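You operate a simulated robot arm through the tools that you are given. There is no shell and no other tool. Be economical: measure what you need, move in short steps, check, and stop when the job is done.

You run a simulated robot arm. Do the job below in one go: nothing can be reset, and whatever is moved stays where it is left.

## Task
Pile some things up. At the end: the yellow lemon jar is on the counter by the kettle; the pink tin (marked "SUGAR") from the counter over the microwave is on the counter by the kettle, with the purple plum jar from there on top of it and the purple jelly pot on top of that; whatever was shut is shut again. Leave all else as you found it, and nothing knocked over.

It is judged by the outcome, as a careful person would: the job done as asked, and still so three seconds after it is handed in. It fails if anything else is knocked over, pushed out of place, dropped, spilled or broken.

## Robot
A 7-joint arm with a two-finger parallel gripper, fixed in place. Base frame: the origin is at the foot of the arm, x ahead of it, y to its left, z up. Readings come in mm, degrees, newtons and seconds.
Its first joint turns from -166.0 to 166.0 degrees. Payload 4.4 kg.
The TCP is the grasp point between the finger pads, 23 mm short of the fingertips. In the tool frame z runs along the fingers and y along their closing line. The gripper opens to 94 mm. The fingers are 38 mm wide and 10 mm thick; the gripper's body (54 by 96 mm) begins 39 mm behind the TCP.
Orientation is that of the tool frame in the base frame, as a unit quaternion [w, x, y, z]. With the fingers straight down and closing along the base's y, the tool's x points along the base's -x, its y along +y and its z along -z.

## Interface
- The arm moves only by the tool nudge_tool. Its argument "steps" is a list of rows, each an object (a shift or turn left out is 0, a gripper value left out holds the last) with "dr": the turn, a rotation vector about the tool's x, y, z in units of 6 degrees (1.0 is 6 degrees), a list of three; "linear": the shift along the tool's x, y, z in units of 40 mm (1.0 is 40 mm), a list of three; "fingers": the closure, from 0 (fully open) to 1 (shut). In form: [{"dr": [rx, ry, rz], "linear": [x, y, z], "fingers": fingers}, ...]. A call has 1 to 12 rows; each row shifts and turns the commanded pose from where the row before left it, along the tool's axes as they then stand. A call with a number of a shift or a turn outside -1 to 1 is refused whole. Rows are played at 5 a second. More than 50 mm and 8.6 degrees between two rows, or a gripper value outside its range, and nothing of the call is played. Where a pose cannot be reached the arm comes as near as it can. A force on the tool above 40 N (or 10 N above the force at the start of the call, whichever is more), or a blocked arm, ends the call early, and 0.2 s more pass. The fingers move at their own pace (about 72 mm/s each) and stop on an object; they squeeze with about 43 N. The grip force told is the motor's: it shows also when the fingers shut on nothing. Time passes only in rows, and 0.2 s behind the last, so rows that do not move let the fingers close. The reply holds the time, the measured pose of the TCP, the force on the tool along the base axes, the opening and the grip force, in the units named above and with some noise, and new pictures: "pictures" is both (left out), scene, wrist or none.
- Cameras (640 x 400 px; columns grow to the right, rows downward): "scene" is fixed at [49.2, -648.2, 1482.5]; the picture's right is [0.80, -0.60, 0.00], its down [-0.17, -0.23, -0.96] and it looks along [0.58, 0.77, -0.28] (base axes); focal length 320 px, centre (320, 200). "wrist" rides on the gripper at [-39, 0, -44] in the tool frame; the picture's right is [0.00, -1.00, 0.00], its down [0.97, 0.00, -0.24] and it looks along [0.24, 0.00, 0.97] (tool axes); focal length 218 px, centre (320, 200). There is no depth. A picture from a camera that has moved, and an enlarged one, comes with that camera's place and axes in the base frame and with its lens.
- close_up(camera, box): a new picture of the part [left, top, right, bottom] of that camera's present view, enlarged. The clock stands still meanwhile.
- sign_off(): hands the job in; it is judged then, once.

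Work in short steps. Places have to be worked out from the pictures, the camera data and where the tool is seen: move nearer, look again, correct. Check each grasp and each placing, and mend what went wrong. You have 120 turns and 150 pictures in all, those below and enlarged ones among them. Open the gripper and draw the arm clear of the work before you hand the job in, unless the task says otherwise; then end with one line.

The tools are called after "Emit:" as name(argument=value, ...) on one line, values as JSON. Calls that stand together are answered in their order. nudge_tool: Moves the arm, as the interface text tells. Its arguments: {"type":"object","properties":{"steps":{"type":"array"},"pictures":{"type":"string","enum":["both","scene","wrist","none"]}},"required":["steps"]} The other tools are called the same way: close_up (camera, box) takes an enlarged picture of a part of a camera's view; sign_off () hands the job in.

At the start:

```text
t: 0.0
tool_pos: [609.8, 303.6, 1240.4]
tcp_rot: [0.001, 0.0, 1.0, 0.0]
force: [0.4, 0.5, 0.1]
finger_gap: 94.0
grip_force: 0.0
```

scene: 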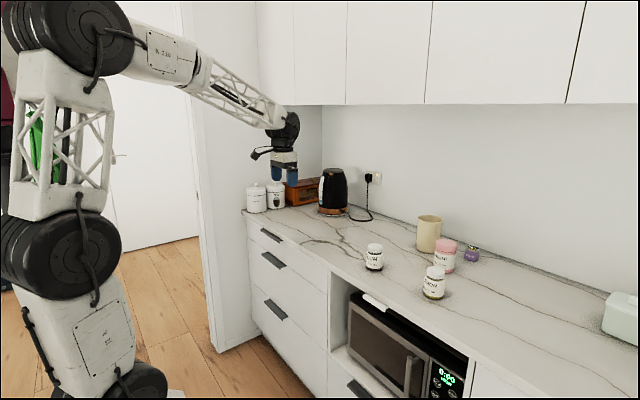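
wrist: 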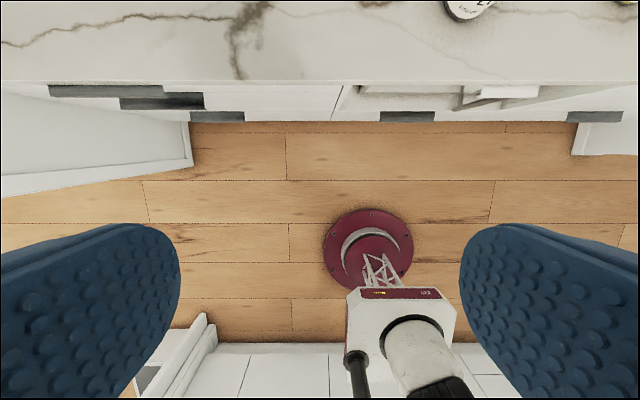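

I see jars on the counter over the microwave; I enlarge the scene to identify each one and the kettle area.

Emit:
close_up(camera="scene", box=[340, 200, 500, 310])

Emit:
close_up(camera="scene", box=[235, 150, 395, 250])

```text
3.64 times, centred on (420, 255) of scene
camera zoom: at [49.2, -648.2, 1482.5], right [0.8, -0.6, 0.0], down [-0.17, -0.23, -0.96], along [0.58, 0.77, -0.28], focal length 1165 px, centre (-44, 0)
```

zoom: 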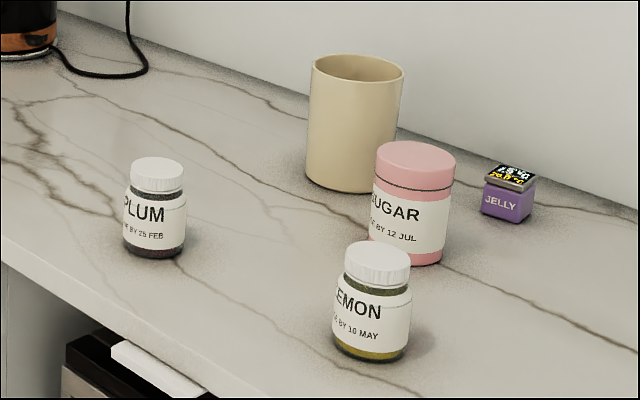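

```text
4.00 times, centred on (315, 200) of scene
camera zoom: at [49.2, -648.2, 1482.5], right [0.8, -0.6, 0.0], down [-0.17, -0.23, -0.96], along [0.58, 0.77, -0.28], focal length 1281 px, centre (340, 200)
```

zoom: 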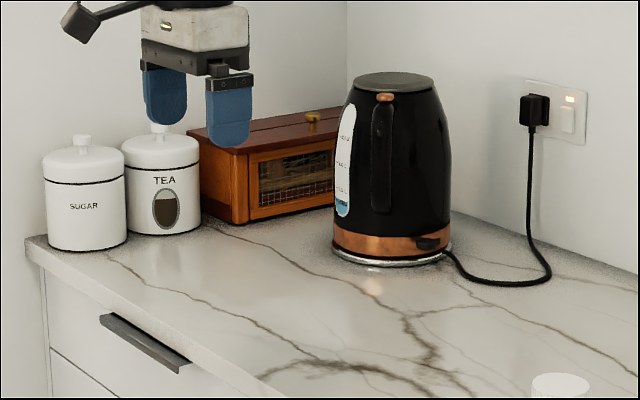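

Places worked out (base mm): lemon ≈(896,-140), plum ≈(882,111), tin ≈(1083,-56), jelly ≈(1225,-80), kettle ≈(1175,730). The far ones need a tilted tool, so I tilt 45° outward first.

Emit:
nudge_tool(steps=[{"dr": [0, -0.9375, 0]}, {"dr": [0, -0.9375, 0]}, {"dr": [0, -0.9375, 0]}, {"dr": [0, -0.9375, 0]}, {"dr": [0, -0.9375, 0]}, {"dr": [0, -0.9375, 0]}, {"dr": [0, -0.9375, 0]}, {"dr": [0, -0.9375, 0]}])

```text
t: 1.8
tool_pos: [609.5, 304.2, 1240.1]
tcp_rot: [0.382, 0.0, 0.924, 0.0]
force: [0.4, -0.8, 0.0]
finger_gap: 93.8
grip_force: 0.0
camera wrist: at [605.2, 303.0, 1298.4], right [0.0, -1.0, 0.0], down [-0.86, 0.0, -0.52], along [0.52, 0.0, -0.86], focal length 218 px, centre (320, 200)
```

scene: 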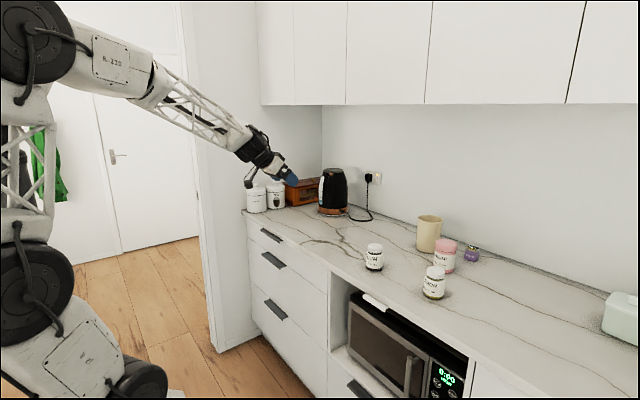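
wrist: 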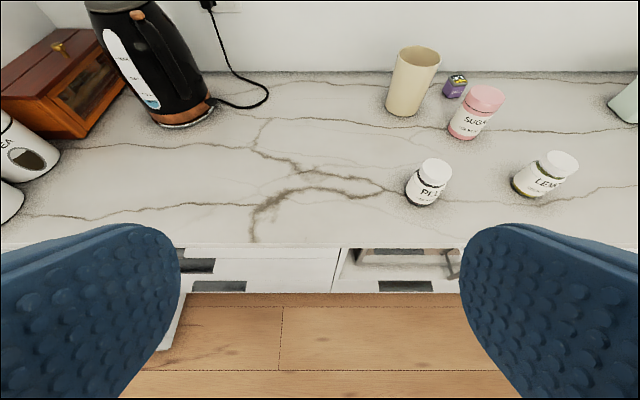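

The tilted view shows everything well. I keep the heading straight ahead and move to a pre-grasp in front of the lemon jar.

Emit:
nudge_tool(steps=[{"linear": [0.043, -0.894, 0.429]}, {"linear": [0.043, -0.894, 0.429]}, {"linear": [0.043, -0.894, 0.429]}, {"linear": [0.043, -0.894, 0.429]}, {"linear": [0.043, -0.894, 0.429]}, {"linear": [0.043, -0.894, 0.429]}, {"linear": [0.043, -0.894, 0.429]}, {"linear": [0.043, -0.894, 0.429]}, {"linear": [0.043, -0.894, 0.429]}, {"linear": [0.043, -0.894, 0.429]}, {"linear": [0.043, -0.894, 0.429]}, {"linear": [0.043, -0.894, 0.429]}])

```text
t: 4.4
tool_pos: [741.0, -126.9, 1079.2]
tcp_rot: [0.383, 0.0, 0.924, 0.0]
force: [-0.6, -0.1, 0.6]
finger_gap: 93.9
grip_force: 0.1
camera wrist: at [736.9, -127.0, 1137.2], right [0.0, -1.0, 0.0], down [-0.86, 0.0, -0.52], along [0.52, 0.0, -0.86], focal length 218 px, centre (320, 200)
```

scene: 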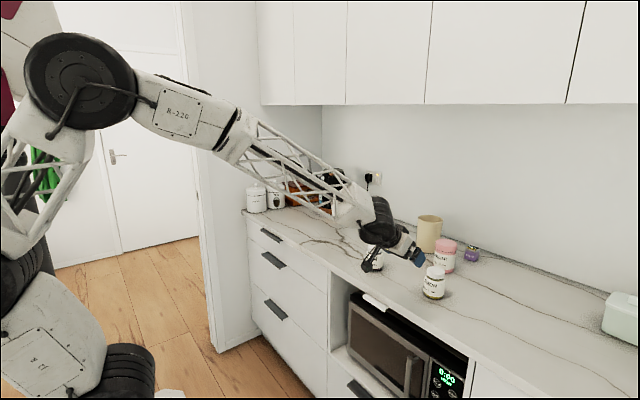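
wrist: 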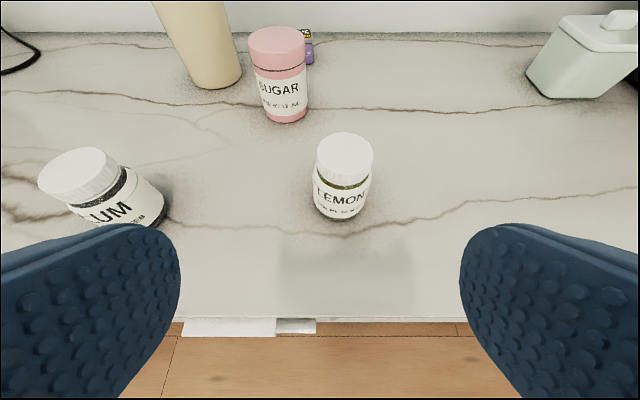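

Lemon is now at about (879,-150), top z≈981; tin ≈(1065,-71), top ≈998. I advance along the tool axis around the lemon jar.

Emit:
nudge_tool(steps=[{"linear": [-0.125, -0.575, 0.5]}, {"linear": [0, 0, 0.8]}, {"linear": [0, 0, 0.8]}, {"linear": [0, 0, 0.8]}, {"linear": [0, 0, 0.8]}, {"linear": [0, 0, 0.8]}])

```text
t: 5.8
tool_pos: [872.2, -148.5, 956.9]
tcp_rot: [0.383, -0.001, 0.924, 0.001]
force: [-0.5, -0.4, -0.6]
finger_gap: 94.1
grip_force: 0.1
camera wrist: at [868.2, -149.5, 1015.5], right [0.0, -1.0, 0.0], down [-0.86, 0.0, -0.52], along [0.52, 0.0, -0.86], focal length 218 px, centre (320, 200)
```

scene: 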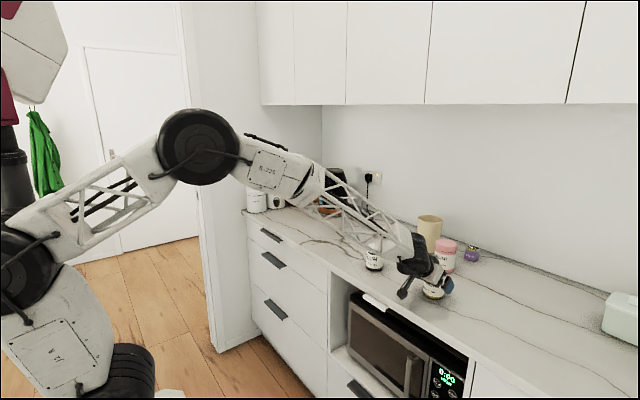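
wrist: 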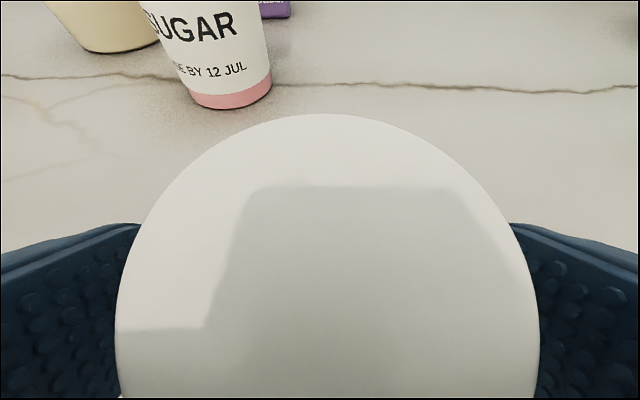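

The jar is centred between the fingers with no contact force; I close.

Emit:
nudge_tool(steps=[{"fingers": 1}, {"fingers": 1}, {"fingers": 1}, {"fingers": 1}], pictures="none")

```text
t: 6.8
tool_pos: [871.5, -148.9, 957.1]
tcp_rot: [0.382, 0.0, 0.924, 0.0]
force: [1.2, 0.0, 0.4]
finger_gap: 61.1
grip_force: 43.4
```

Gripped (61 mm). I lift 120 mm and carry it left.

Emit:
nudge_tool(steps=[{"linear": [-0.7, 0, -0.7]}, {"linear": [-0.7, 0, -0.7]}, {"linear": [-0.72, 0, -0.72]}, {"linear": [0, 0.95, 0]}, {"linear": [0, 0.95, 0]}, {"linear": [0, 0.95, 0]}, {"linear": [0, 0.95, 0]}, {"linear": [0, 0.95, 0]}, {"linear": [0, 0.95, 0]}, {"linear": [0, 0.95, 0]}, {"linear": [0, 0.95, 0]}, {"linear": [0, 0.95, 0]}])

Emit:
nudge_tool(steps=[{"linear": [0, 0.95, 0]}, {"linear": [0, 0.95, 0]}, {"linear": [0, 0.95, 0]}, {"linear": [0, 0.95, 0]}, {"linear": [0, 0.95, 0]}, {"linear": [0, 0.95, 0]}, {"linear": [0, 0.95, 0]}, {"linear": [0, 0.95, 0]}])

```text
t: 9.4
tool_pos: [872.2, 193.7, 1076.1]
tcp_rot: [0.383, 0.0, 0.924, 0.0]
force: [1.0, -0.7, -3.8]
finger_gap: 61.0
grip_force: 42.8
camera wrist: at [867.7, 192.9, 1135.7], right [0.0, -1.0, 0.0], down [-0.86, 0.0, -0.52], along [0.52, 0.0, -0.86], focal length 218 px, centre (320, 200)
```

scene: 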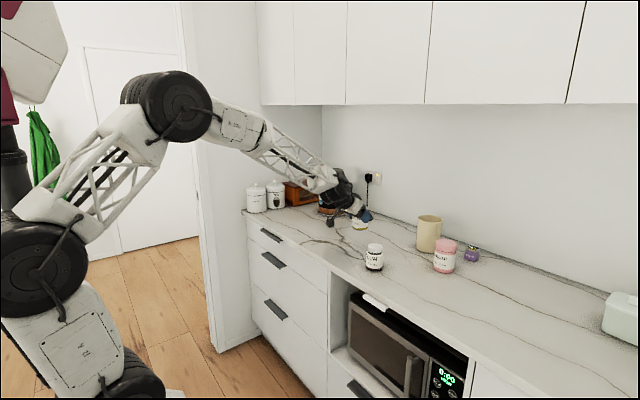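
wrist: 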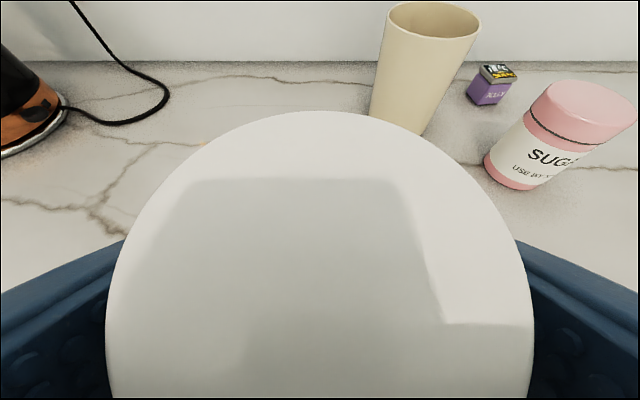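

```text
t: 11.2
tool_pos: [871.9, 496.9, 1075.9]
tcp_rot: [0.383, -0.001, 0.924, 0.0]
force: [-0.7, 1.5, -4.0]
finger_gap: 61.0
grip_force: 42.5
camera wrist: at [867.4, 496.6, 1134.3], right [0.0, -1.0, 0.0], down [-0.86, 0.0, -0.52], along [0.52, 0.0, -0.86], focal length 218 px, centre (320, 200)
```

scene: 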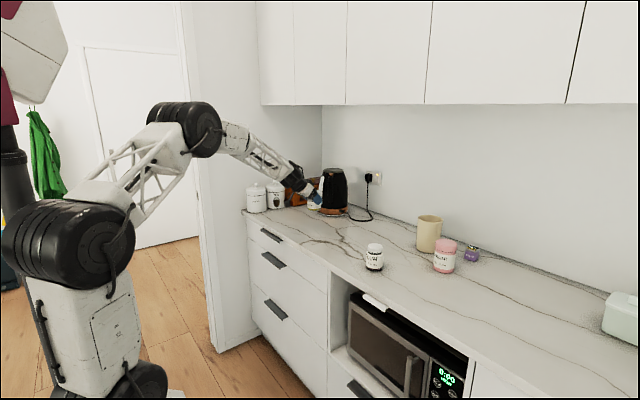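
wrist: 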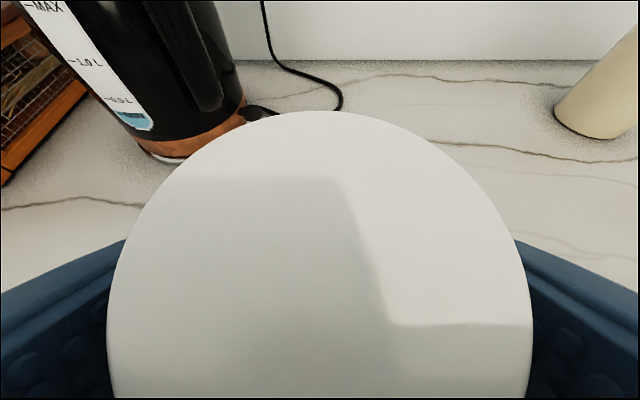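

Kettle's base front is around x≈1072, centre ≈(1160,700). I aim to set the lemon at about (960,700); moving above it.

Emit:
nudge_tool(steps=[{"linear": [-0.236, 0.846, 0.236]}, {"linear": [-0.236, 0.846, 0.236]}, {"linear": [-0.236, 0.846, 0.236]}, {"linear": [-0.236, 0.846, 0.236]}, {"linear": [-0.236, 0.846, 0.236]}, {"linear": [-0.236, 0.846, 0.236]}])

```text
t: 12.6
tool_pos: [952.1, 699.7, 1076.9]
tcp_rot: [0.382, 0.0, 0.924, 0.001]
force: [-0.2, -0.4, -2.9]
finger_gap: 61.4
grip_force: 43.0
camera wrist: at [947.5, 698.8, 1134.8], right [0.0, -1.0, 0.0], down [-0.86, 0.0, -0.52], along [0.52, 0.0, -0.86], focal length 218 px, centre (320, 200)
```

scene: 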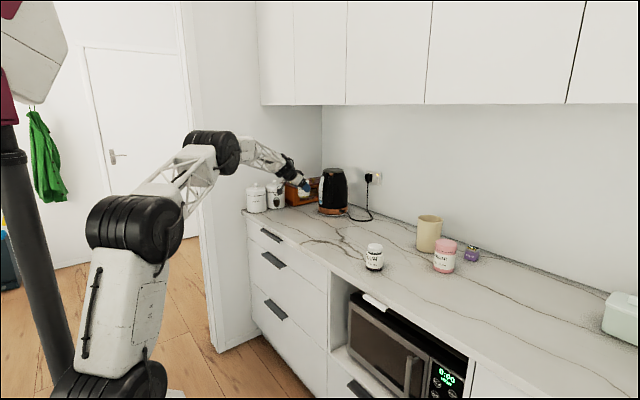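
wrist: 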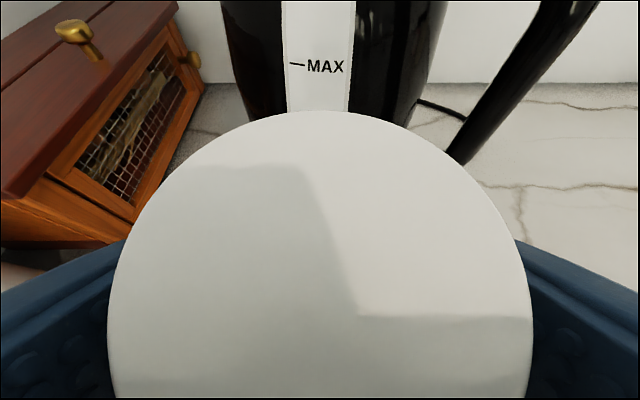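

Reach is fine and all is clear; I lower to just above contact.

Emit:
nudge_tool(steps=[{"linear": [0.69, 0, 0.69]}, {"linear": [0.69, 0, 0.69]}, {"linear": [0.5, 0, 0.5]}, {"linear": [0.18, 0, 0.18]}, {"linear": [0.03, 0, 0.03]}], pictures="wrist")

```text
t: 13.8
tool_pos: [951.3, 699.0, 956.8]
tcp_rot: [0.383, 0.0, 0.924, 0.0]
force: [0.9, -0.4, -3.6]
finger_gap: 61.0
grip_force: 43.3
camera wrist: at [947.3, 698.5, 1015.8], right [0.0, -1.0, 0.0], down [-0.86, 0.0, -0.52], along [0.52, 0.0, -0.86], focal length 218 px, centre (320, 200)
```

wrist: 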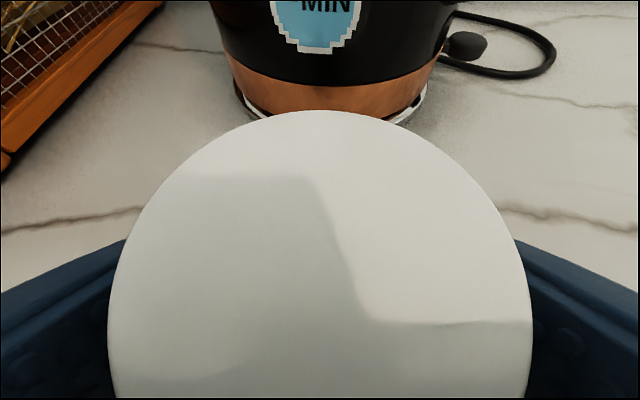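

Not yet in contact (still carrying about 3.6 N); I step down 1 mm at a time.

Emit:
nudge_tool(steps=[{"linear": [0.018, 0, 0.018]}, {"linear": [0.018, 0, 0.018]}], pictures="none")

```text
t: 14.4
tool_pos: [952.2, 698.2, 957.6]
tcp_rot: [0.382, 0.0, 0.924, 0.0]
force: [-0.3, -1.0, 2.4]
finger_gap: 61.0
grip_force: 42.9
```

Contact reached; release and back off along the tool axis.

Emit:
nudge_tool(steps=[{"fingers": 0}, {"fingers": 0}, {"fingers": 0}, {"linear": [0, 0, -0.6]}, {"linear": [0, 0, -0.9]}, {"linear": [0, 0, -0.9]}, {"linear": [0, 0, -0.9]}, {"linear": [-0.3, 0, -0.9]}])

```text
t: 16.2
tool_pos: [842.2, 699.2, 1081.0]
tcp_rot: [0.382, -0.001, 0.924, 0.0]
force: [-0.4, 0.2, -0.3]
finger_gap: 93.9
grip_force: 0.0
camera wrist: at [837.2, 698.8, 1139.9], right [0.0, -1.0, 0.0], down [-0.86, 0.0, -0.51], along [0.51, 0.0, -0.86], focal length 218 px, centre (320, 200)
```

scene: 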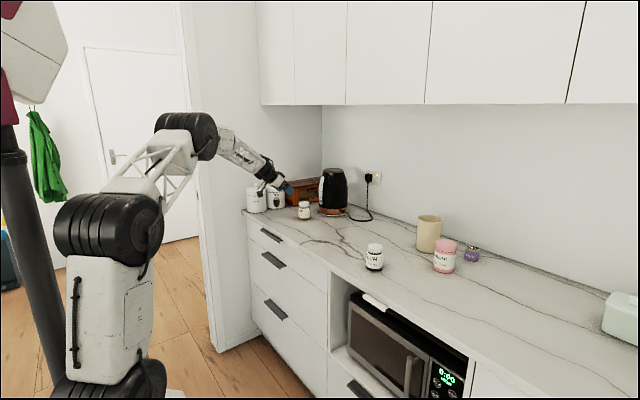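
wrist: 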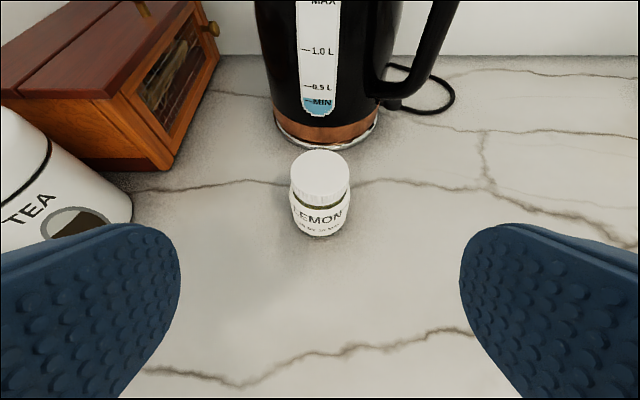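

Lemon jar stands in front of the kettle. Now back to the tin, approaching at a viewing distance.

Emit:
nudge_tool(steps=[{"linear": [-0.073, -0.919, 0.024]}, {"linear": [-0.073, -0.919, 0.024]}, {"linear": [-0.073, -0.919, 0.024]}, {"linear": [-0.073, -0.919, 0.024]}, {"linear": [-0.073, -0.919, 0.024]}, {"linear": [-0.073, -0.919, 0.024]}, {"linear": [-0.073, -0.919, 0.024]}, {"linear": [-0.073, -0.919, 0.024]}, {"linear": [-0.073, -0.919, 0.024]}, {"linear": [-0.073, -0.919, 0.024]}, {"linear": [-0.073, -0.919, 0.024]}], pictures="none")

Emit:
nudge_tool(steps=[{"linear": [-0.073, -0.919, 0.024]}, {"linear": [-0.073, -0.919, 0.024]}, {"linear": [-0.073, -0.919, 0.024]}, {"linear": [-0.073, -0.919, 0.024]}, {"linear": [-0.073, -0.919, 0.024]}, {"linear": [-0.073, -0.919, 0.024]}, {"linear": [-0.073, -0.919, 0.024]}, {"linear": [-0.073, -0.919, 0.024]}, {"linear": [-0.073, -0.919, 0.024]}, {"linear": [-0.073, -0.919, 0.024]}])

```text
t: 18.6
tool_pos: [873.1, 294.7, 1097.8]
tcp_rot: [0.381, 0.0, 0.924, 0.0]
force: [-1.1, -0.1, 0.5]
finger_gap: 94.1
grip_force: 0.0
```

```text
t: 20.8
tool_pos: [899.4, -74.1, 1111.4]
tcp_rot: [0.383, 0.0, 0.924, 0.001]
force: [0.6, -1.6, -0.1]
finger_gap: 94.2
grip_force: 0.1
camera wrist: at [895.6, -73.7, 1170.0], right [0.0, -1.0, 0.0], down [-0.86, 0.0, -0.52], along [0.52, 0.0, -0.86], focal length 218 px, centre (320, 200)
```

scene: 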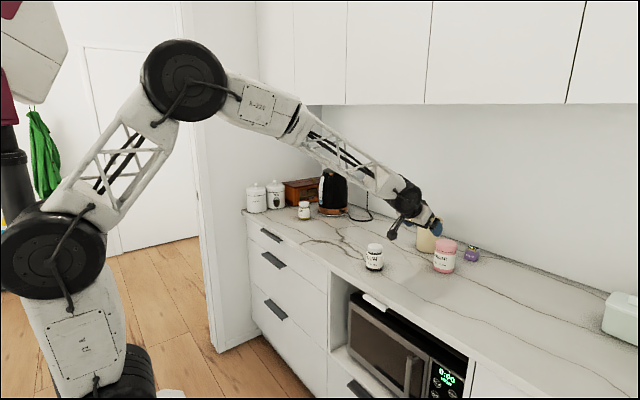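
wrist: 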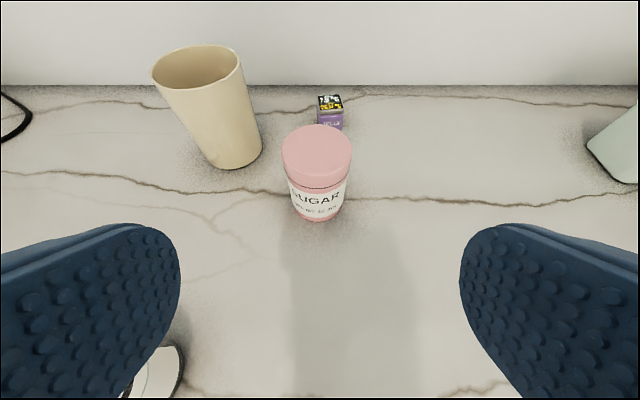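

Tin at ≈(1063,-70), top ≈994, jelly directly behind it. Part-way approach, then recheck centring since clearance is only 9 mm a side.

Emit:
nudge_tool(steps=[{"linear": [-0.12, 0.045, 0.7]}, {"linear": [-0.11, 0.045, 0.8]}, {"linear": [0, 0, 0.8]}, {"linear": [0, 0, 0.8]}], pictures="wrist")

```text
t: 21.8
tool_pos: [994.3, -68.9, 1031.3]
tcp_rot: [0.383, 0.0, 0.924, 0.0]
force: [-0.5, 0.5, -0.1]
finger_gap: 94.1
grip_force: 0.0
camera wrist: at [989.2, -70.1, 1089.6], right [0.0, -1.0, 0.0], down [-0.86, 0.0, -0.52], along [0.52, 0.0, -0.86], focal length 218 px, centre (320, 200)
```

wrist: 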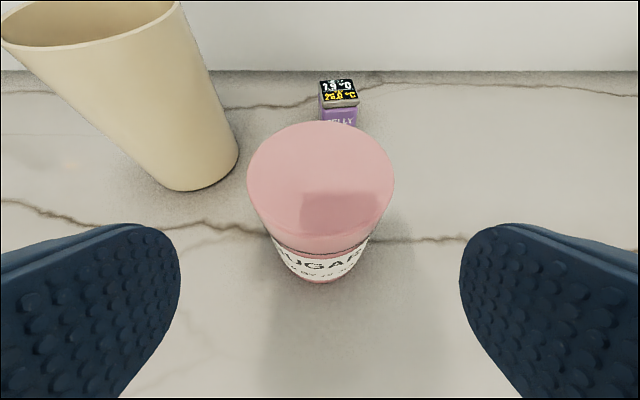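

Well centred. Finish the approach.

Emit:
nudge_tool(steps=[{"linear": [0.03, -0.02, 0.7]}, {"linear": [0, 0, 0.7]}, {"linear": [0, 0, 0.63]}], pictures="both")

```text
t: 22.6
tool_pos: [1049.5, -70.8, 973.0]
tcp_rot: [0.383, 0.0, 0.924, 0.0]
force: [-5.5, -0.6, 11.5]
finger_gap: 94.2
grip_force: 0.2
camera wrist: at [1045.7, -71.3, 1032.6], right [0.0, -1.0, 0.0], down [-0.86, 0.0, -0.52], along [0.52, 0.0, -0.86], focal length 218 px, centre (320, 200)
```

scene: 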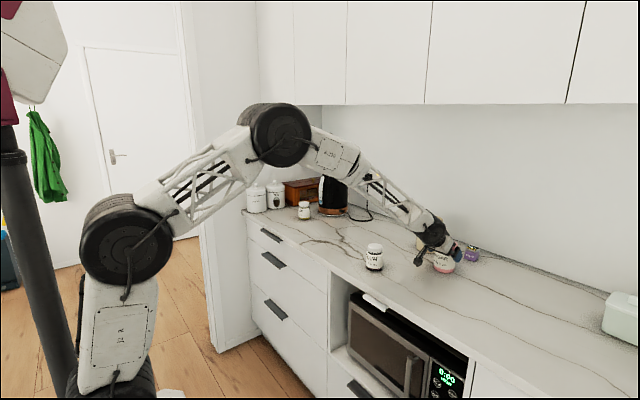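
wrist: 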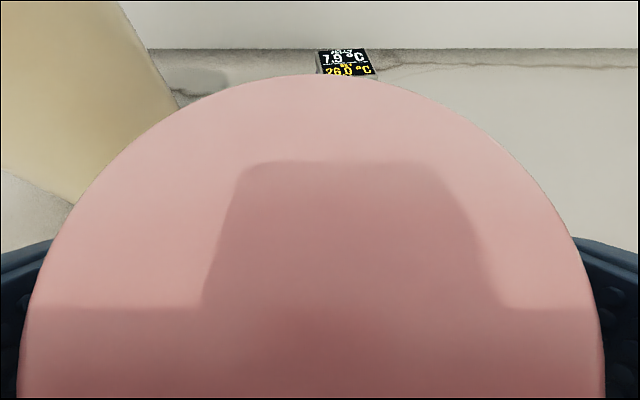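

A light touch of the gripper body on the rim (11.5 N); I back off 6 mm and close.

Emit:
nudge_tool(steps=[{"linear": [0, 0, -0.15]}, {"fingers": 1}, {"fingers": 1}, {"fingers": 1}], pictures="wrist")

```text
t: 23.6
tool_pos: [1046.6, -70.0, 974.9]
tcp_rot: [0.382, 0.0, 0.924, 0.0]
force: [-0.4, -0.2, -1.0]
finger_gap: 73.7
grip_force: 42.9
camera wrist: at [1041.2, -71.0, 1034.8], right [0.0, -1.0, 0.0], down [-0.86, 0.0, -0.52], along [0.52, 0.0, -0.86], focal length 218 px, centre (320, 200)
```

wrist: 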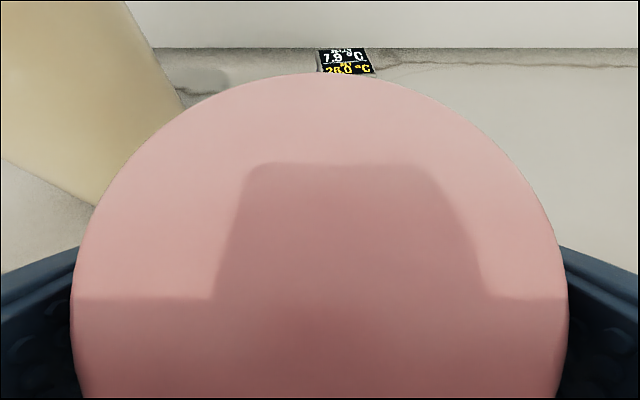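

Gripped at 73.7 mm. Lift straight up, pull back from the mug, then go left.

Emit:
nudge_tool(steps=[{"linear": [-0.1, 0, -0.1]}, {"linear": [-0.55, 0, -0.55]}, {"linear": [-0.58, 0, -0.58]}, {"linear": [-0.58, 0, -0.58]}, {"linear": [-0.58, 0, -0.58]}, {"linear": [0.59, 0, -0.59]}, {"linear": [0.59, 0, -0.59]}, {"linear": [0.59, 0, -0.59]}])

```text
t: 25.4
tool_pos: [944.5, -70.3, 1110.8]
tcp_rot: [0.382, 0.0, 0.924, -0.001]
force: [-0.3, -0.2, -3.0]
finger_gap: 73.7
grip_force: 43.1
camera wrist: at [941.5, -71.6, 1169.7], right [0.0, -1.0, 0.0], down [-0.86, 0.0, -0.52], along [0.52, 0.0, -0.86], focal length 218 px, centre (320, 200)
```

scene: 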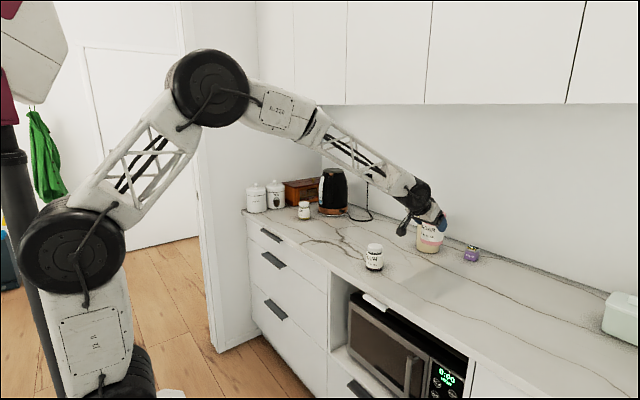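
wrist: 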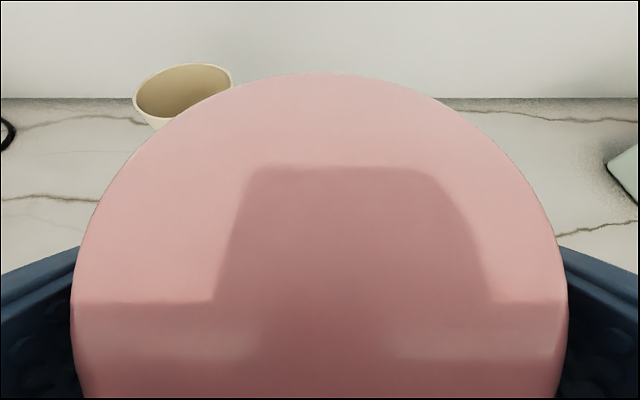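

Tin held securely. Carry it to above about (1000,585).

Emit:
nudge_tool(steps=[{"linear": [0, 0.96, 0]}, {"linear": [0, 0.96, 0]}, {"linear": [0, 0.96, 0]}, {"linear": [0, 0.96, 0]}, {"linear": [0, 0.96, 0]}, {"linear": [0, 0.96, 0]}, {"linear": [0, 0.96, 0]}, {"linear": [0, 0.96, 0]}, {"linear": [0, 0.96, 0]}], pictures="none")

Emit:
nudge_tool(steps=[{"linear": [-0.083, 0.96, 0.083]}, {"linear": [-0.083, 0.96, 0.083]}, {"linear": [-0.083, 0.96, 0.083]}, {"linear": [-0.083, 0.96, 0.083]}, {"linear": [-0.083, 0.96, 0.083]}, {"linear": [-0.083, 0.96, 0.083]}, {"linear": [-0.083, 0.96, 0.083]}, {"linear": [-0.083, 0.96, 0.083]}])

```text
t: 27.4
tool_pos: [945.8, 275.4, 1112.0]
tcp_rot: [0.382, 0.001, 0.924, 0.001]
force: [-1.3, 0.6, -2.6]
finger_gap: 73.2
grip_force: 43.2
```

```text
t: 29.2
tool_pos: [984.7, 582.5, 1111.2]
tcp_rot: [0.383, 0.002, 0.924, -0.001]
force: [0.2, 0.1, -1.9]
finger_gap: 73.5
grip_force: 42.8
camera wrist: at [979.5, 582.4, 1169.9], right [0.0, -1.0, 0.0], down [-0.86, 0.0, -0.52], along [0.52, 0.0, -0.86], focal length 218 px, centre (320, 200)
```

scene: 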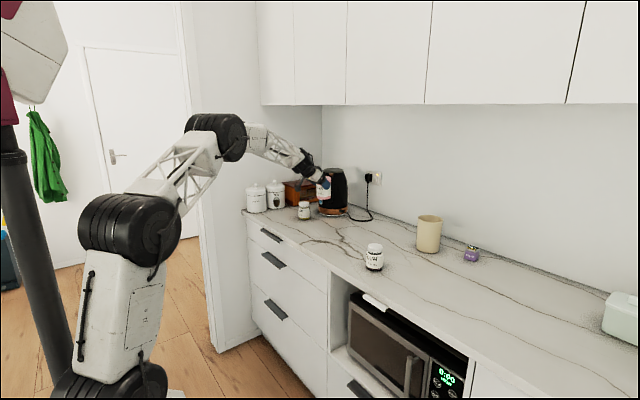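
wrist: 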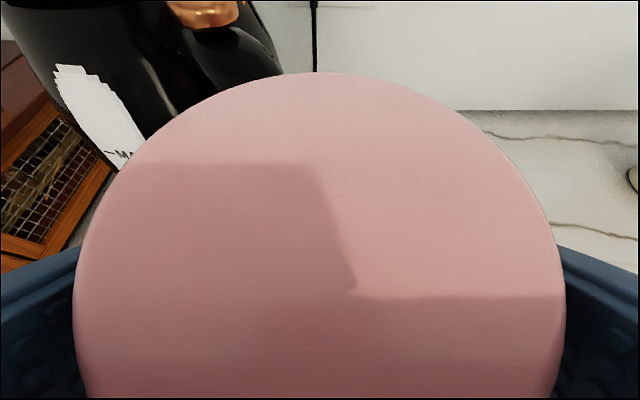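

Clear around; lowering the tin to just above the counter.

Emit:
nudge_tool(steps=[{"linear": [0.62, 0, 0.62]}, {"linear": [0.62, 0, 0.62]}, {"linear": [0.62, 0, 0.62]}, {"linear": [0.35, 0, 0.35]}, {"linear": [0.15, 0, 0.15]}], pictures="none")

Emit:
nudge_tool(steps=[{"linear": [0.018, 0, 0.018]}], pictures="wrist")

```text
t: 30.4
tool_pos: [982.0, 582.5, 977.3]
tcp_rot: [0.382, 0.0, 0.924, 0.0]
force: [-0.4, -0.6, -2.6]
finger_gap: 73.4
grip_force: 43.1
```

```text
t: 30.8
tool_pos: [982.5, 581.4, 976.7]
tcp_rot: [0.383, 0.0, 0.924, 0.0]
force: [0.0, 0.5, -2.1]
finger_gap: 73.5
grip_force: 42.8
camera wrist: at [978.4, 581.9, 1034.9], right [0.0, -1.0, 0.0], down [-0.86, 0.0, -0.52], along [0.52, 0.0, -0.86], focal length 218 px, centre (320, 200)
```

wrist: 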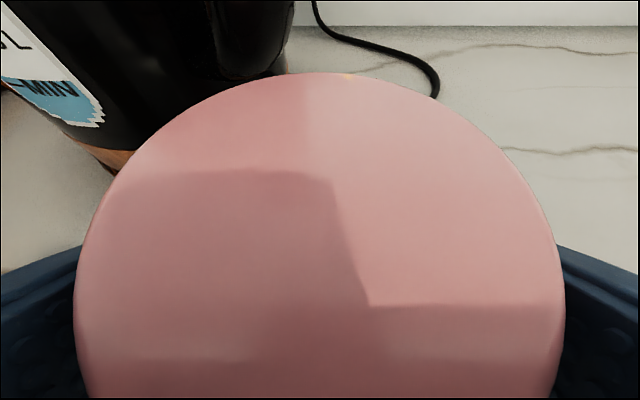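

Still slightly off the counter; continue 1 mm steps.

Emit:
nudge_tool(steps=[{"linear": [0.018, 0, 0.018]}, {"linear": [0, 0, 0]}], pictures="none")

Emit:
nudge_tool(steps=[{"linear": [0.018, 0, 0.018]}, {"linear": [0, 0, 0]}], pictures="none")

```text
t: 31.4
tool_pos: [982.6, 582.1, 976.8]
tcp_rot: [0.383, 0.0, 0.924, 0.0]
force: [-1.5, -0.8, 3.6]
finger_gap: 73.4
grip_force: 43.5
```

```text
t: 32.0
tool_pos: [982.8, 582.0, 976.6]
tcp_rot: [0.383, 0.0, 0.924, 0.0]
force: [-4.6, -2.4, 16.0]
finger_gap: 73.3
grip_force: 43.2
```

Firm contact. Ease off 1 mm, open, and back away along the tool axis.

Emit:
nudge_tool(steps=[{"linear": [-0.018, 0, -0.018]}, {"fingers": 0}, {"fingers": 0}, {"fingers": 0}, {"linear": [0, 0, -0.5]}, {"linear": [0, 0, -0.9]}, {"linear": [0, 0, -0.9]}, {"linear": [0, 0, -0.9]}, {"linear": [0, 0, -0.9]}])

```text
t: 34.0
tool_pos: [866.6, 581.7, 1090.8]
tcp_rot: [0.382, 0.0, 0.924, -0.001]
force: [0.1, -0.4, -1.4]
finger_gap: 94.0
grip_force: 0.0
camera wrist: at [862.4, 581.6, 1148.8], right [0.0, -1.0, 0.0], down [-0.86, 0.0, -0.51], along [0.51, 0.0, -0.86], focal length 218 px, centre (320, 200)
```

scene: 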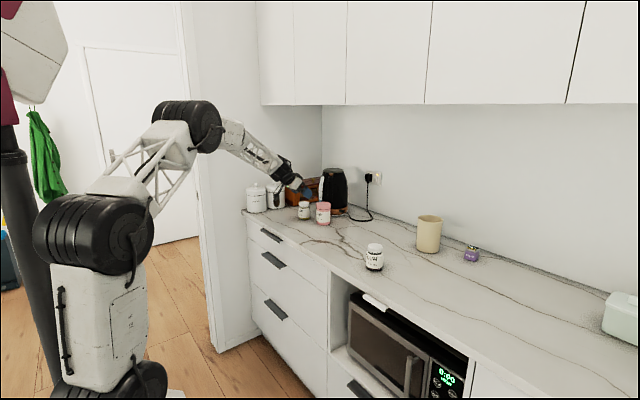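
wrist: 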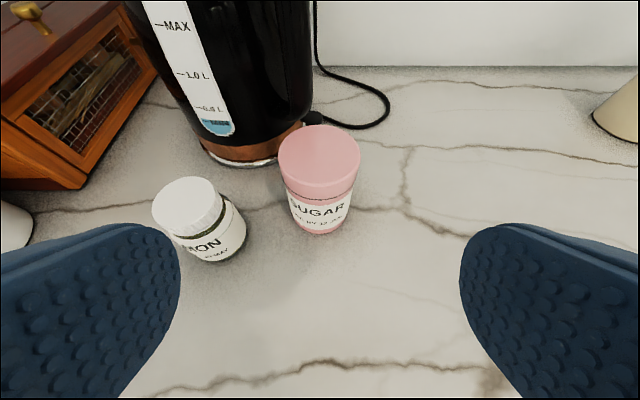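

Tin stands at ≈(999,581), top ≈996. Next the plum jar, seen around (866,85).

Emit:
nudge_tool(steps=[{"linear": [0.18, -0.896, -0.165]}, {"linear": [0.18, -0.896, -0.165]}, {"linear": [0.18, -0.896, -0.165]}, {"linear": [0.18, -0.896, -0.165]}, {"linear": [0.18, -0.896, -0.165]}, {"linear": [0.18, -0.896, -0.165]}, {"linear": [0.18, -0.896, -0.165]}], pictures="none")

Emit:
nudge_tool(steps=[{"linear": [0.18, -0.896, -0.165]}, {"linear": [0.18, -0.896, -0.165]}, {"linear": [0.18, -0.896, -0.165]}, {"linear": [0.18, -0.896, -0.165]}, {"linear": [0.18, -0.896, -0.165]}, {"linear": [0.18, -0.896, -0.165]}, {"linear": [0.18, -0.896, -0.165]}])

```text
t: 35.6
tool_pos: [798.5, 330.8, 1088.1]
tcp_rot: [0.383, 0.0, 0.924, 0.001]
force: [-0.4, 0.7, -0.2]
finger_gap: 93.9
grip_force: 0.1
```

```text
t: 37.2
tool_pos: [731.1, 81.5, 1085.9]
tcp_rot: [0.383, 0.0, 0.924, 0.001]
force: [0.1, -0.4, 0.9]
finger_gap: 93.9
grip_force: 0.1
camera wrist: at [726.0, 81.4, 1143.9], right [0.0, -1.0, 0.0], down [-0.86, 0.0, -0.52], along [0.52, 0.0, -0.86], focal length 218 px, centre (320, 200)
```

scene: 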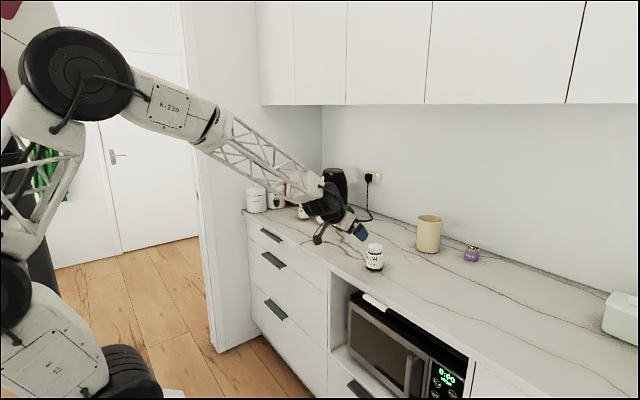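
wrist: 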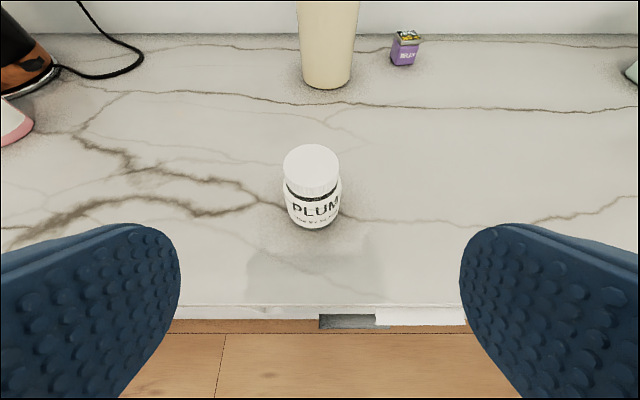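

Plum jar at ≈(861,88). Same grasp geometry as the lemon.

Emit:
nudge_tool(steps=[{"linear": [0.06, 0.08, 0.6]}, {"linear": [0.06, 0.08, 0.77]}, {"linear": [0, 0, 0.77]}, {"linear": [0, 0, 0.77]}, {"linear": [0, 0, 0.77]}, {"linear": [0, 0, 0.76]}], pictures="wrist")

```text
t: 38.6
tool_pos: [851.8, 88.6, 957.7]
tcp_rot: [0.383, 0.0, 0.924, 0.0]
force: [0.8, -0.2, 0.3]
finger_gap: 93.8
grip_force: 0.1
camera wrist: at [848.3, 87.3, 1016.0], right [0.0, -1.0, 0.0], down [-0.86, 0.0, -0.52], along [0.52, 0.0, -0.86], focal length 218 px, centre (320, 200)
```

wrist: 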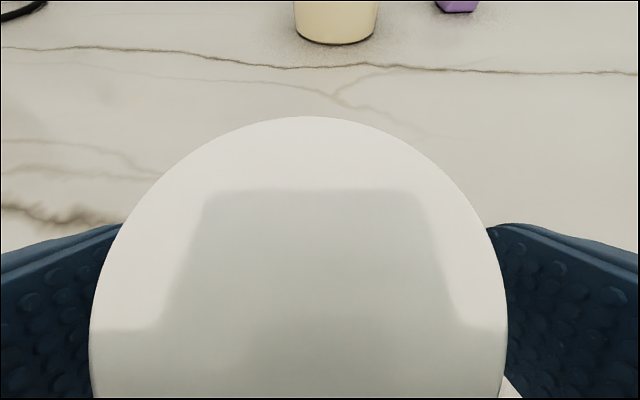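

The jar is about 5 mm to the left; I shift and close.

Emit:
nudge_tool(steps=[{"linear": [0, 0.13, 0]}, {"fingers": 1}, {"fingers": 1}, {"fingers": 1}, {"fingers": 1}], pictures="wrist")

```text
t: 39.8
tool_pos: [851.4, 93.1, 956.5]
tcp_rot: [0.382, 0.001, 0.924, -0.001]
force: [0.4, -0.2, -0.1]
finger_gap: 60.2
grip_force: 43.2
camera wrist: at [848.0, 92.5, 1014.7], right [0.0, -1.0, 0.0], down [-0.86, 0.0, -0.52], along [0.52, 0.0, -0.86], focal length 218 px, centre (320, 200)
```

wrist: 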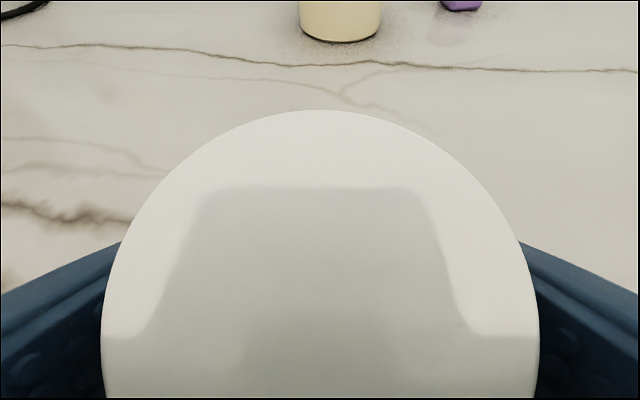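

Gripped (60 mm). Lift 153 mm and carry over the tin.

Emit:
nudge_tool(steps=[{"linear": [-0.68, 0, -0.68]}, {"linear": [-0.68, 0, -0.68]}, {"linear": [-0.68, 0, -0.68]}, {"linear": [-0.68, 0, -0.68]}, {"linear": [-0.19, 0.939, 0.19]}, {"linear": [-0.19, 0.939, 0.19]}, {"linear": [-0.19, 0.939, 0.19]}, {"linear": [-0.19, 0.939, 0.19]}, {"linear": [-0.19, 0.939, 0.19]}, {"linear": [-0.19, 0.939, 0.19]}], pictures="none")

Emit:
nudge_tool(steps=[{"linear": [-0.19, 0.939, 0.19]}, {"linear": [-0.19, 0.939, 0.19]}, {"linear": [-0.19, 0.939, 0.19]}, {"linear": [-0.19, 0.939, 0.19]}, {"linear": [-0.19, 0.939, 0.19]}, {"linear": [-0.19, 0.939, 0.19]}, {"linear": [-0.19, 0.939, 0.19]}])

Emit:
close_up(camera="scene", box=[260, 150, 380, 225])

```text
t: 42.0
tool_pos: [917.6, 318.9, 1111.1]
tcp_rot: [0.383, 0.001, 0.924, 0.0]
force: [0.2, -0.2, -2.0]
finger_gap: 60.4
grip_force: 42.8
```

```text
t: 43.6
tool_pos: [992.8, 583.6, 1112.2]
tcp_rot: [0.383, 0.0, 0.924, 0.0]
force: [0.7, -0.1, -3.0]
finger_gap: 60.4
grip_force: 42.8
camera wrist: at [988.5, 581.3, 1169.1], right [0.0, -1.0, 0.0], down [-0.86, 0.0, -0.52], along [0.52, 0.0, -0.86], focal length 218 px, centre (320, 200)
```

scene: 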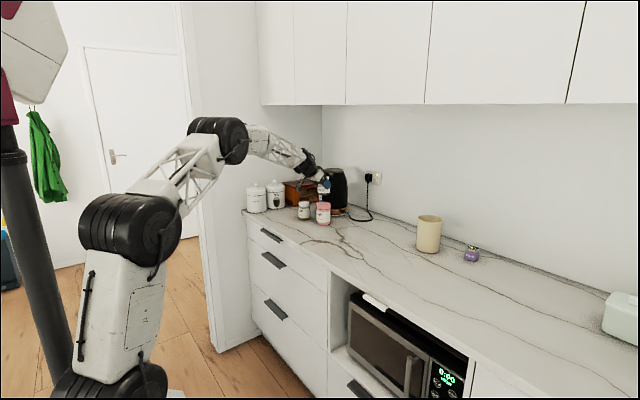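
wrist: 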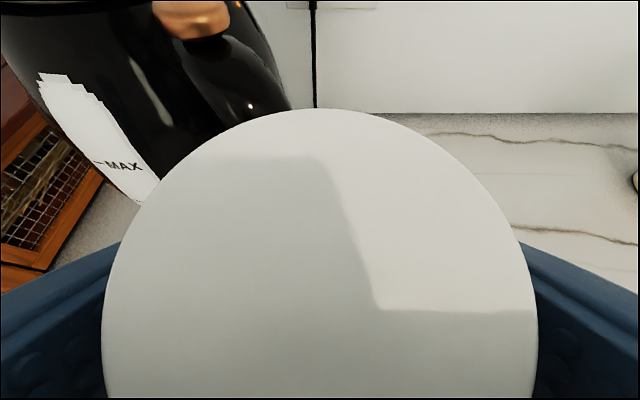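

```text
5.33 times, centred on (320, 188) of scene
camera zoom: at [49.2, -648.2, 1482.5], right [0.8, -0.6, 0.0], down [-0.17, -0.23, -0.96], along [0.58, 0.77, -0.28], focal length 1708 px, centre (320, 267)
```

zoom: 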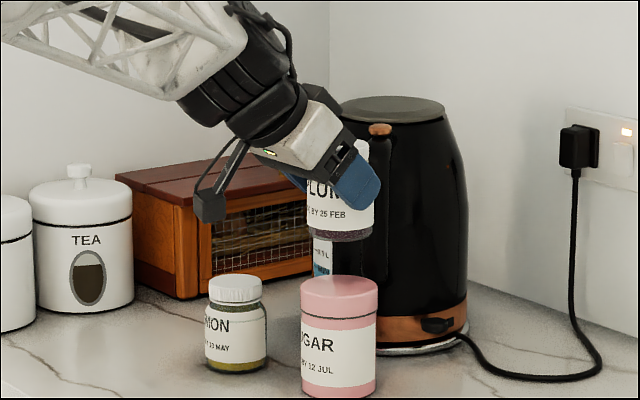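

Plum bottom is aligned over the tin in the scene view. Lower 50 mm, then creep down.

Emit:
nudge_tool(steps=[{"linear": [0.4, 0, 0.4]}, {"linear": [0.3, 0, 0.3]}, {"linear": [0.2, 0, 0.2]}, {"linear": [0, 0, 0]}], pictures="none")

Emit:
close_up(camera="scene", box=[280, 160, 360, 225])

```text
t: 44.6
tool_pos: [992.6, 582.4, 1060.6]
tcp_rot: [0.383, 0.0, 0.924, 0.0]
force: [-2.2, -2.2, 7.1]
finger_gap: 60.4
grip_force: 42.8
```

```text
6.15 times, centred on (320, 192) of scene
camera zoom: at [49.2, -648.2, 1482.5], right [0.8, -0.6, 0.0], down [-0.17, -0.23, -0.96], along [0.58, 0.77, -0.28], focal length 1971 px, centre (320, 246)
```

zoom: 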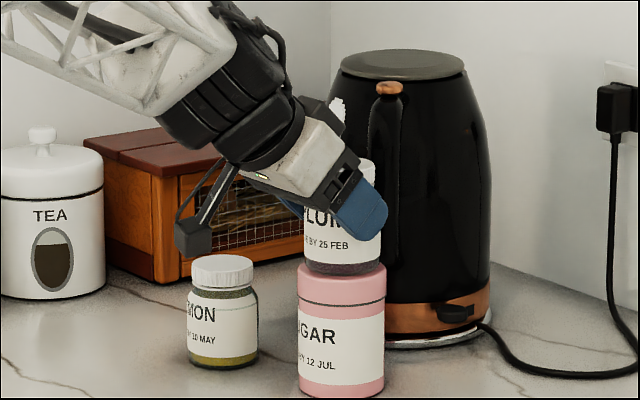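

Contact (≈10 N), plum sits centred on the tin. Release and back off slowly along the tool axis.

Emit:
nudge_tool(steps=[{"fingers": 0.15}, {"fingers": 0}, {"fingers": 0}, {"linear": [0, 0, -0.3]}, {"linear": [0, 0, -0.7]}, {"linear": [0, 0, -0.9]}, {"linear": [0, 0, -0.9]}, {"linear": [0, 0, -0.9]}])

Emit:
close_up(camera="scene", box=[280, 160, 360, 225])

```text
t: 46.4
tool_pos: [886.8, 581.0, 1164.1]
tcp_rot: [0.383, 0.001, 0.924, -0.001]
force: [0.1, 1.0, -0.6]
finger_gap: 93.9
grip_force: 0.0
camera wrist: at [883.2, 580.9, 1222.4], right [0.0, -1.0, 0.0], down [-0.86, 0.0, -0.52], along [0.52, 0.0, -0.86], focal length 218 px, centre (320, 200)
```

scene: 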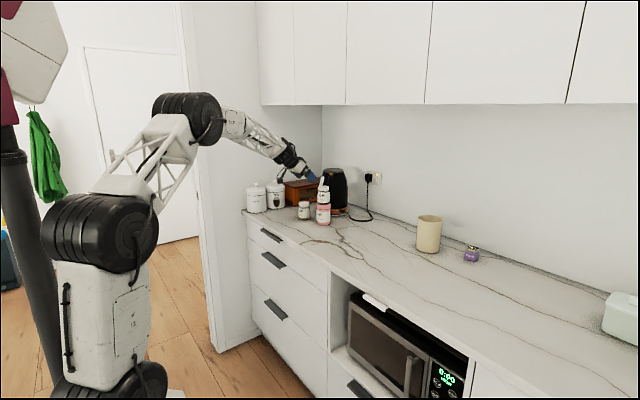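
wrist: 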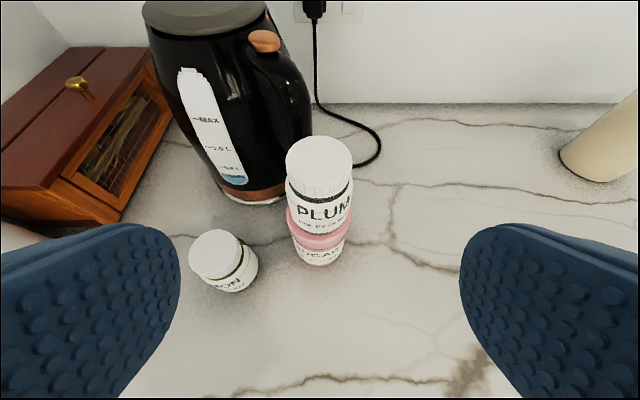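

```text
6.15 times, centred on (320, 192) of scene
camera zoom: at [49.2, -648.2, 1482.5], right [0.8, -0.6, 0.0], down [-0.17, -0.23, -0.96], along [0.58, 0.77, -0.28], focal length 1971 px, centre (320, 246)
```

zoom: 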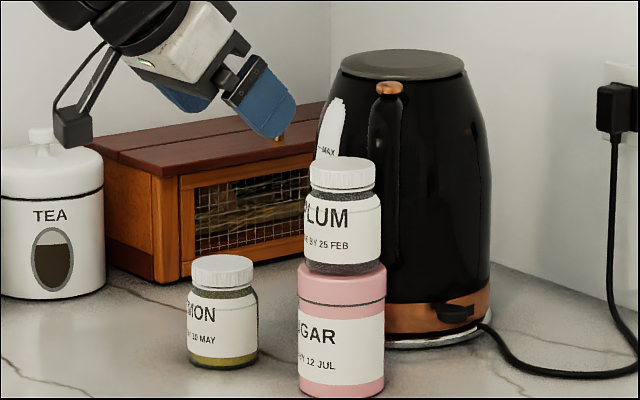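

Stack of two is upright. Now travel to a viewing pose in front of the jelly pot.

Emit:
nudge_tool(steps=[{"linear": [-0.0875, -0.932, 0.2525]}, {"linear": [-0.0875, -0.932, 0.2525]}, {"linear": [-0.0875, -0.932, 0.2525]}, {"linear": [-0.0875, -0.932, 0.2525]}, {"linear": [-0.0875, -0.932, 0.2525]}, {"linear": [-0.0875, -0.932, 0.2525]}, {"linear": [-0.0875, -0.932, 0.2525]}, {"linear": [-0.0875, -0.932, 0.2525]}, {"linear": [-0.0875, -0.932, 0.2525]}], pictures="none")

Emit:
nudge_tool(steps=[{"linear": [-0.0875, -0.932, 0.2525]}, {"linear": [-0.0875, -0.932, 0.2525]}, {"linear": [-0.0875, -0.932, 0.2525]}, {"linear": [-0.0875, -0.932, 0.2525]}, {"linear": [-0.0875, -0.932, 0.2525]}, {"linear": [-0.0875, -0.932, 0.2525]}, {"linear": [-0.0875, -0.932, 0.2525]}, {"linear": [-0.0875, -0.932, 0.2525]}, {"linear": [-0.0875, -0.932, 0.2525]}])

Emit:
close_up(camera="wrist", box=[260, 60, 420, 160])

Emit:
close_up(camera="scene", box=[440, 230, 500, 270])

```text
t: 48.4
tool_pos: [974.4, 245.7, 1122.4]
tcp_rot: [0.382, 0.0, 0.924, 0.0]
force: [0.2, -0.5, 0.0]
finger_gap: 94.1
grip_force: 0.0
```

```text
t: 50.4
tool_pos: [1062.0, -90.7, 1079.8]
tcp_rot: [0.382, 0.0, 0.924, 0.0]
force: [-0.8, 0.0, 0.6]
finger_gap: 93.9
grip_force: 0.0
camera wrist: at [1057.1, -91.1, 1138.8], right [0.0, -1.0, 0.0], down [-0.86, 0.0, -0.52], along [0.52, 0.0, -0.86], focal length 218 px, centre (320, 200)
```

scene: 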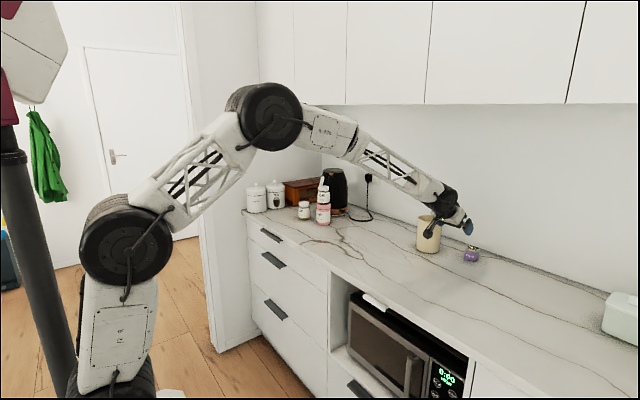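
wrist: 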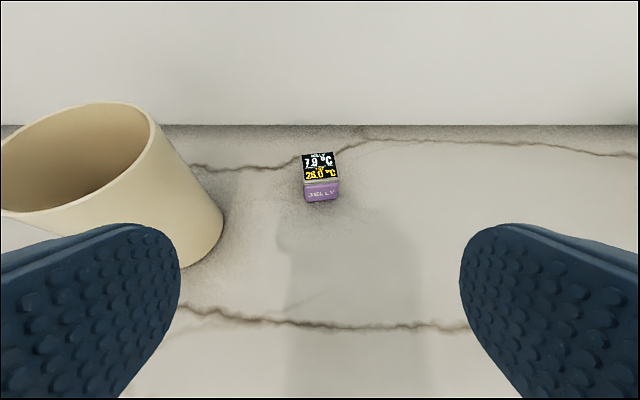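

```text
4.00 times, centred on (340, 110) of wrist
camera zoom: at [1057.1, -91.1, 1138.8], right [0.0, -1.0, 0.0], down [-0.86, 0.0, -0.52], along [0.52, 0.0, -0.86], focal length 873 px, centre (240, 560)
```

zoom: 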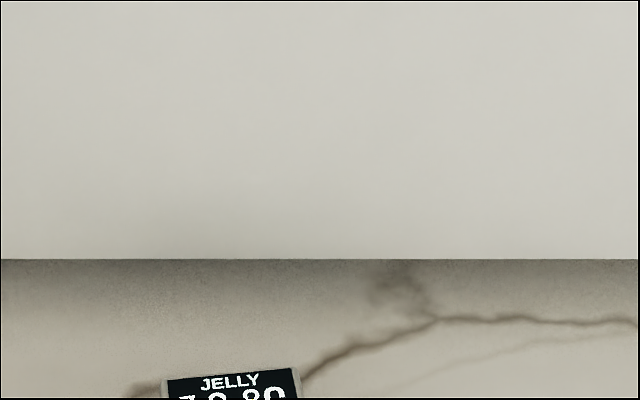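

```text
10.00 times, centred on (470, 250) of scene
camera zoom: at [49.2, -648.2, 1482.5], right [0.8, -0.6, 0.0], down [-0.17, -0.23, -0.96], along [0.58, 0.77, -0.28], focal length 3203 px, centre (-1180, -300)
```

zoom: 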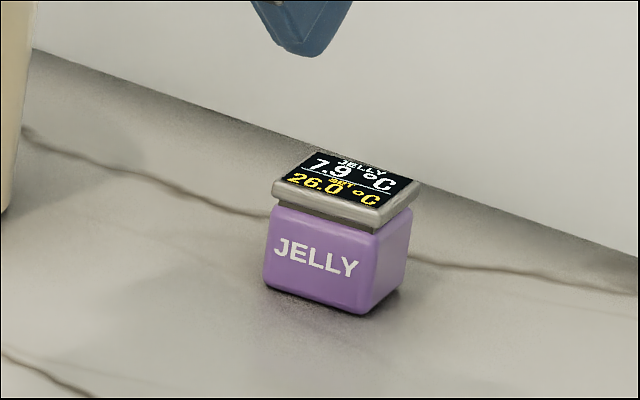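

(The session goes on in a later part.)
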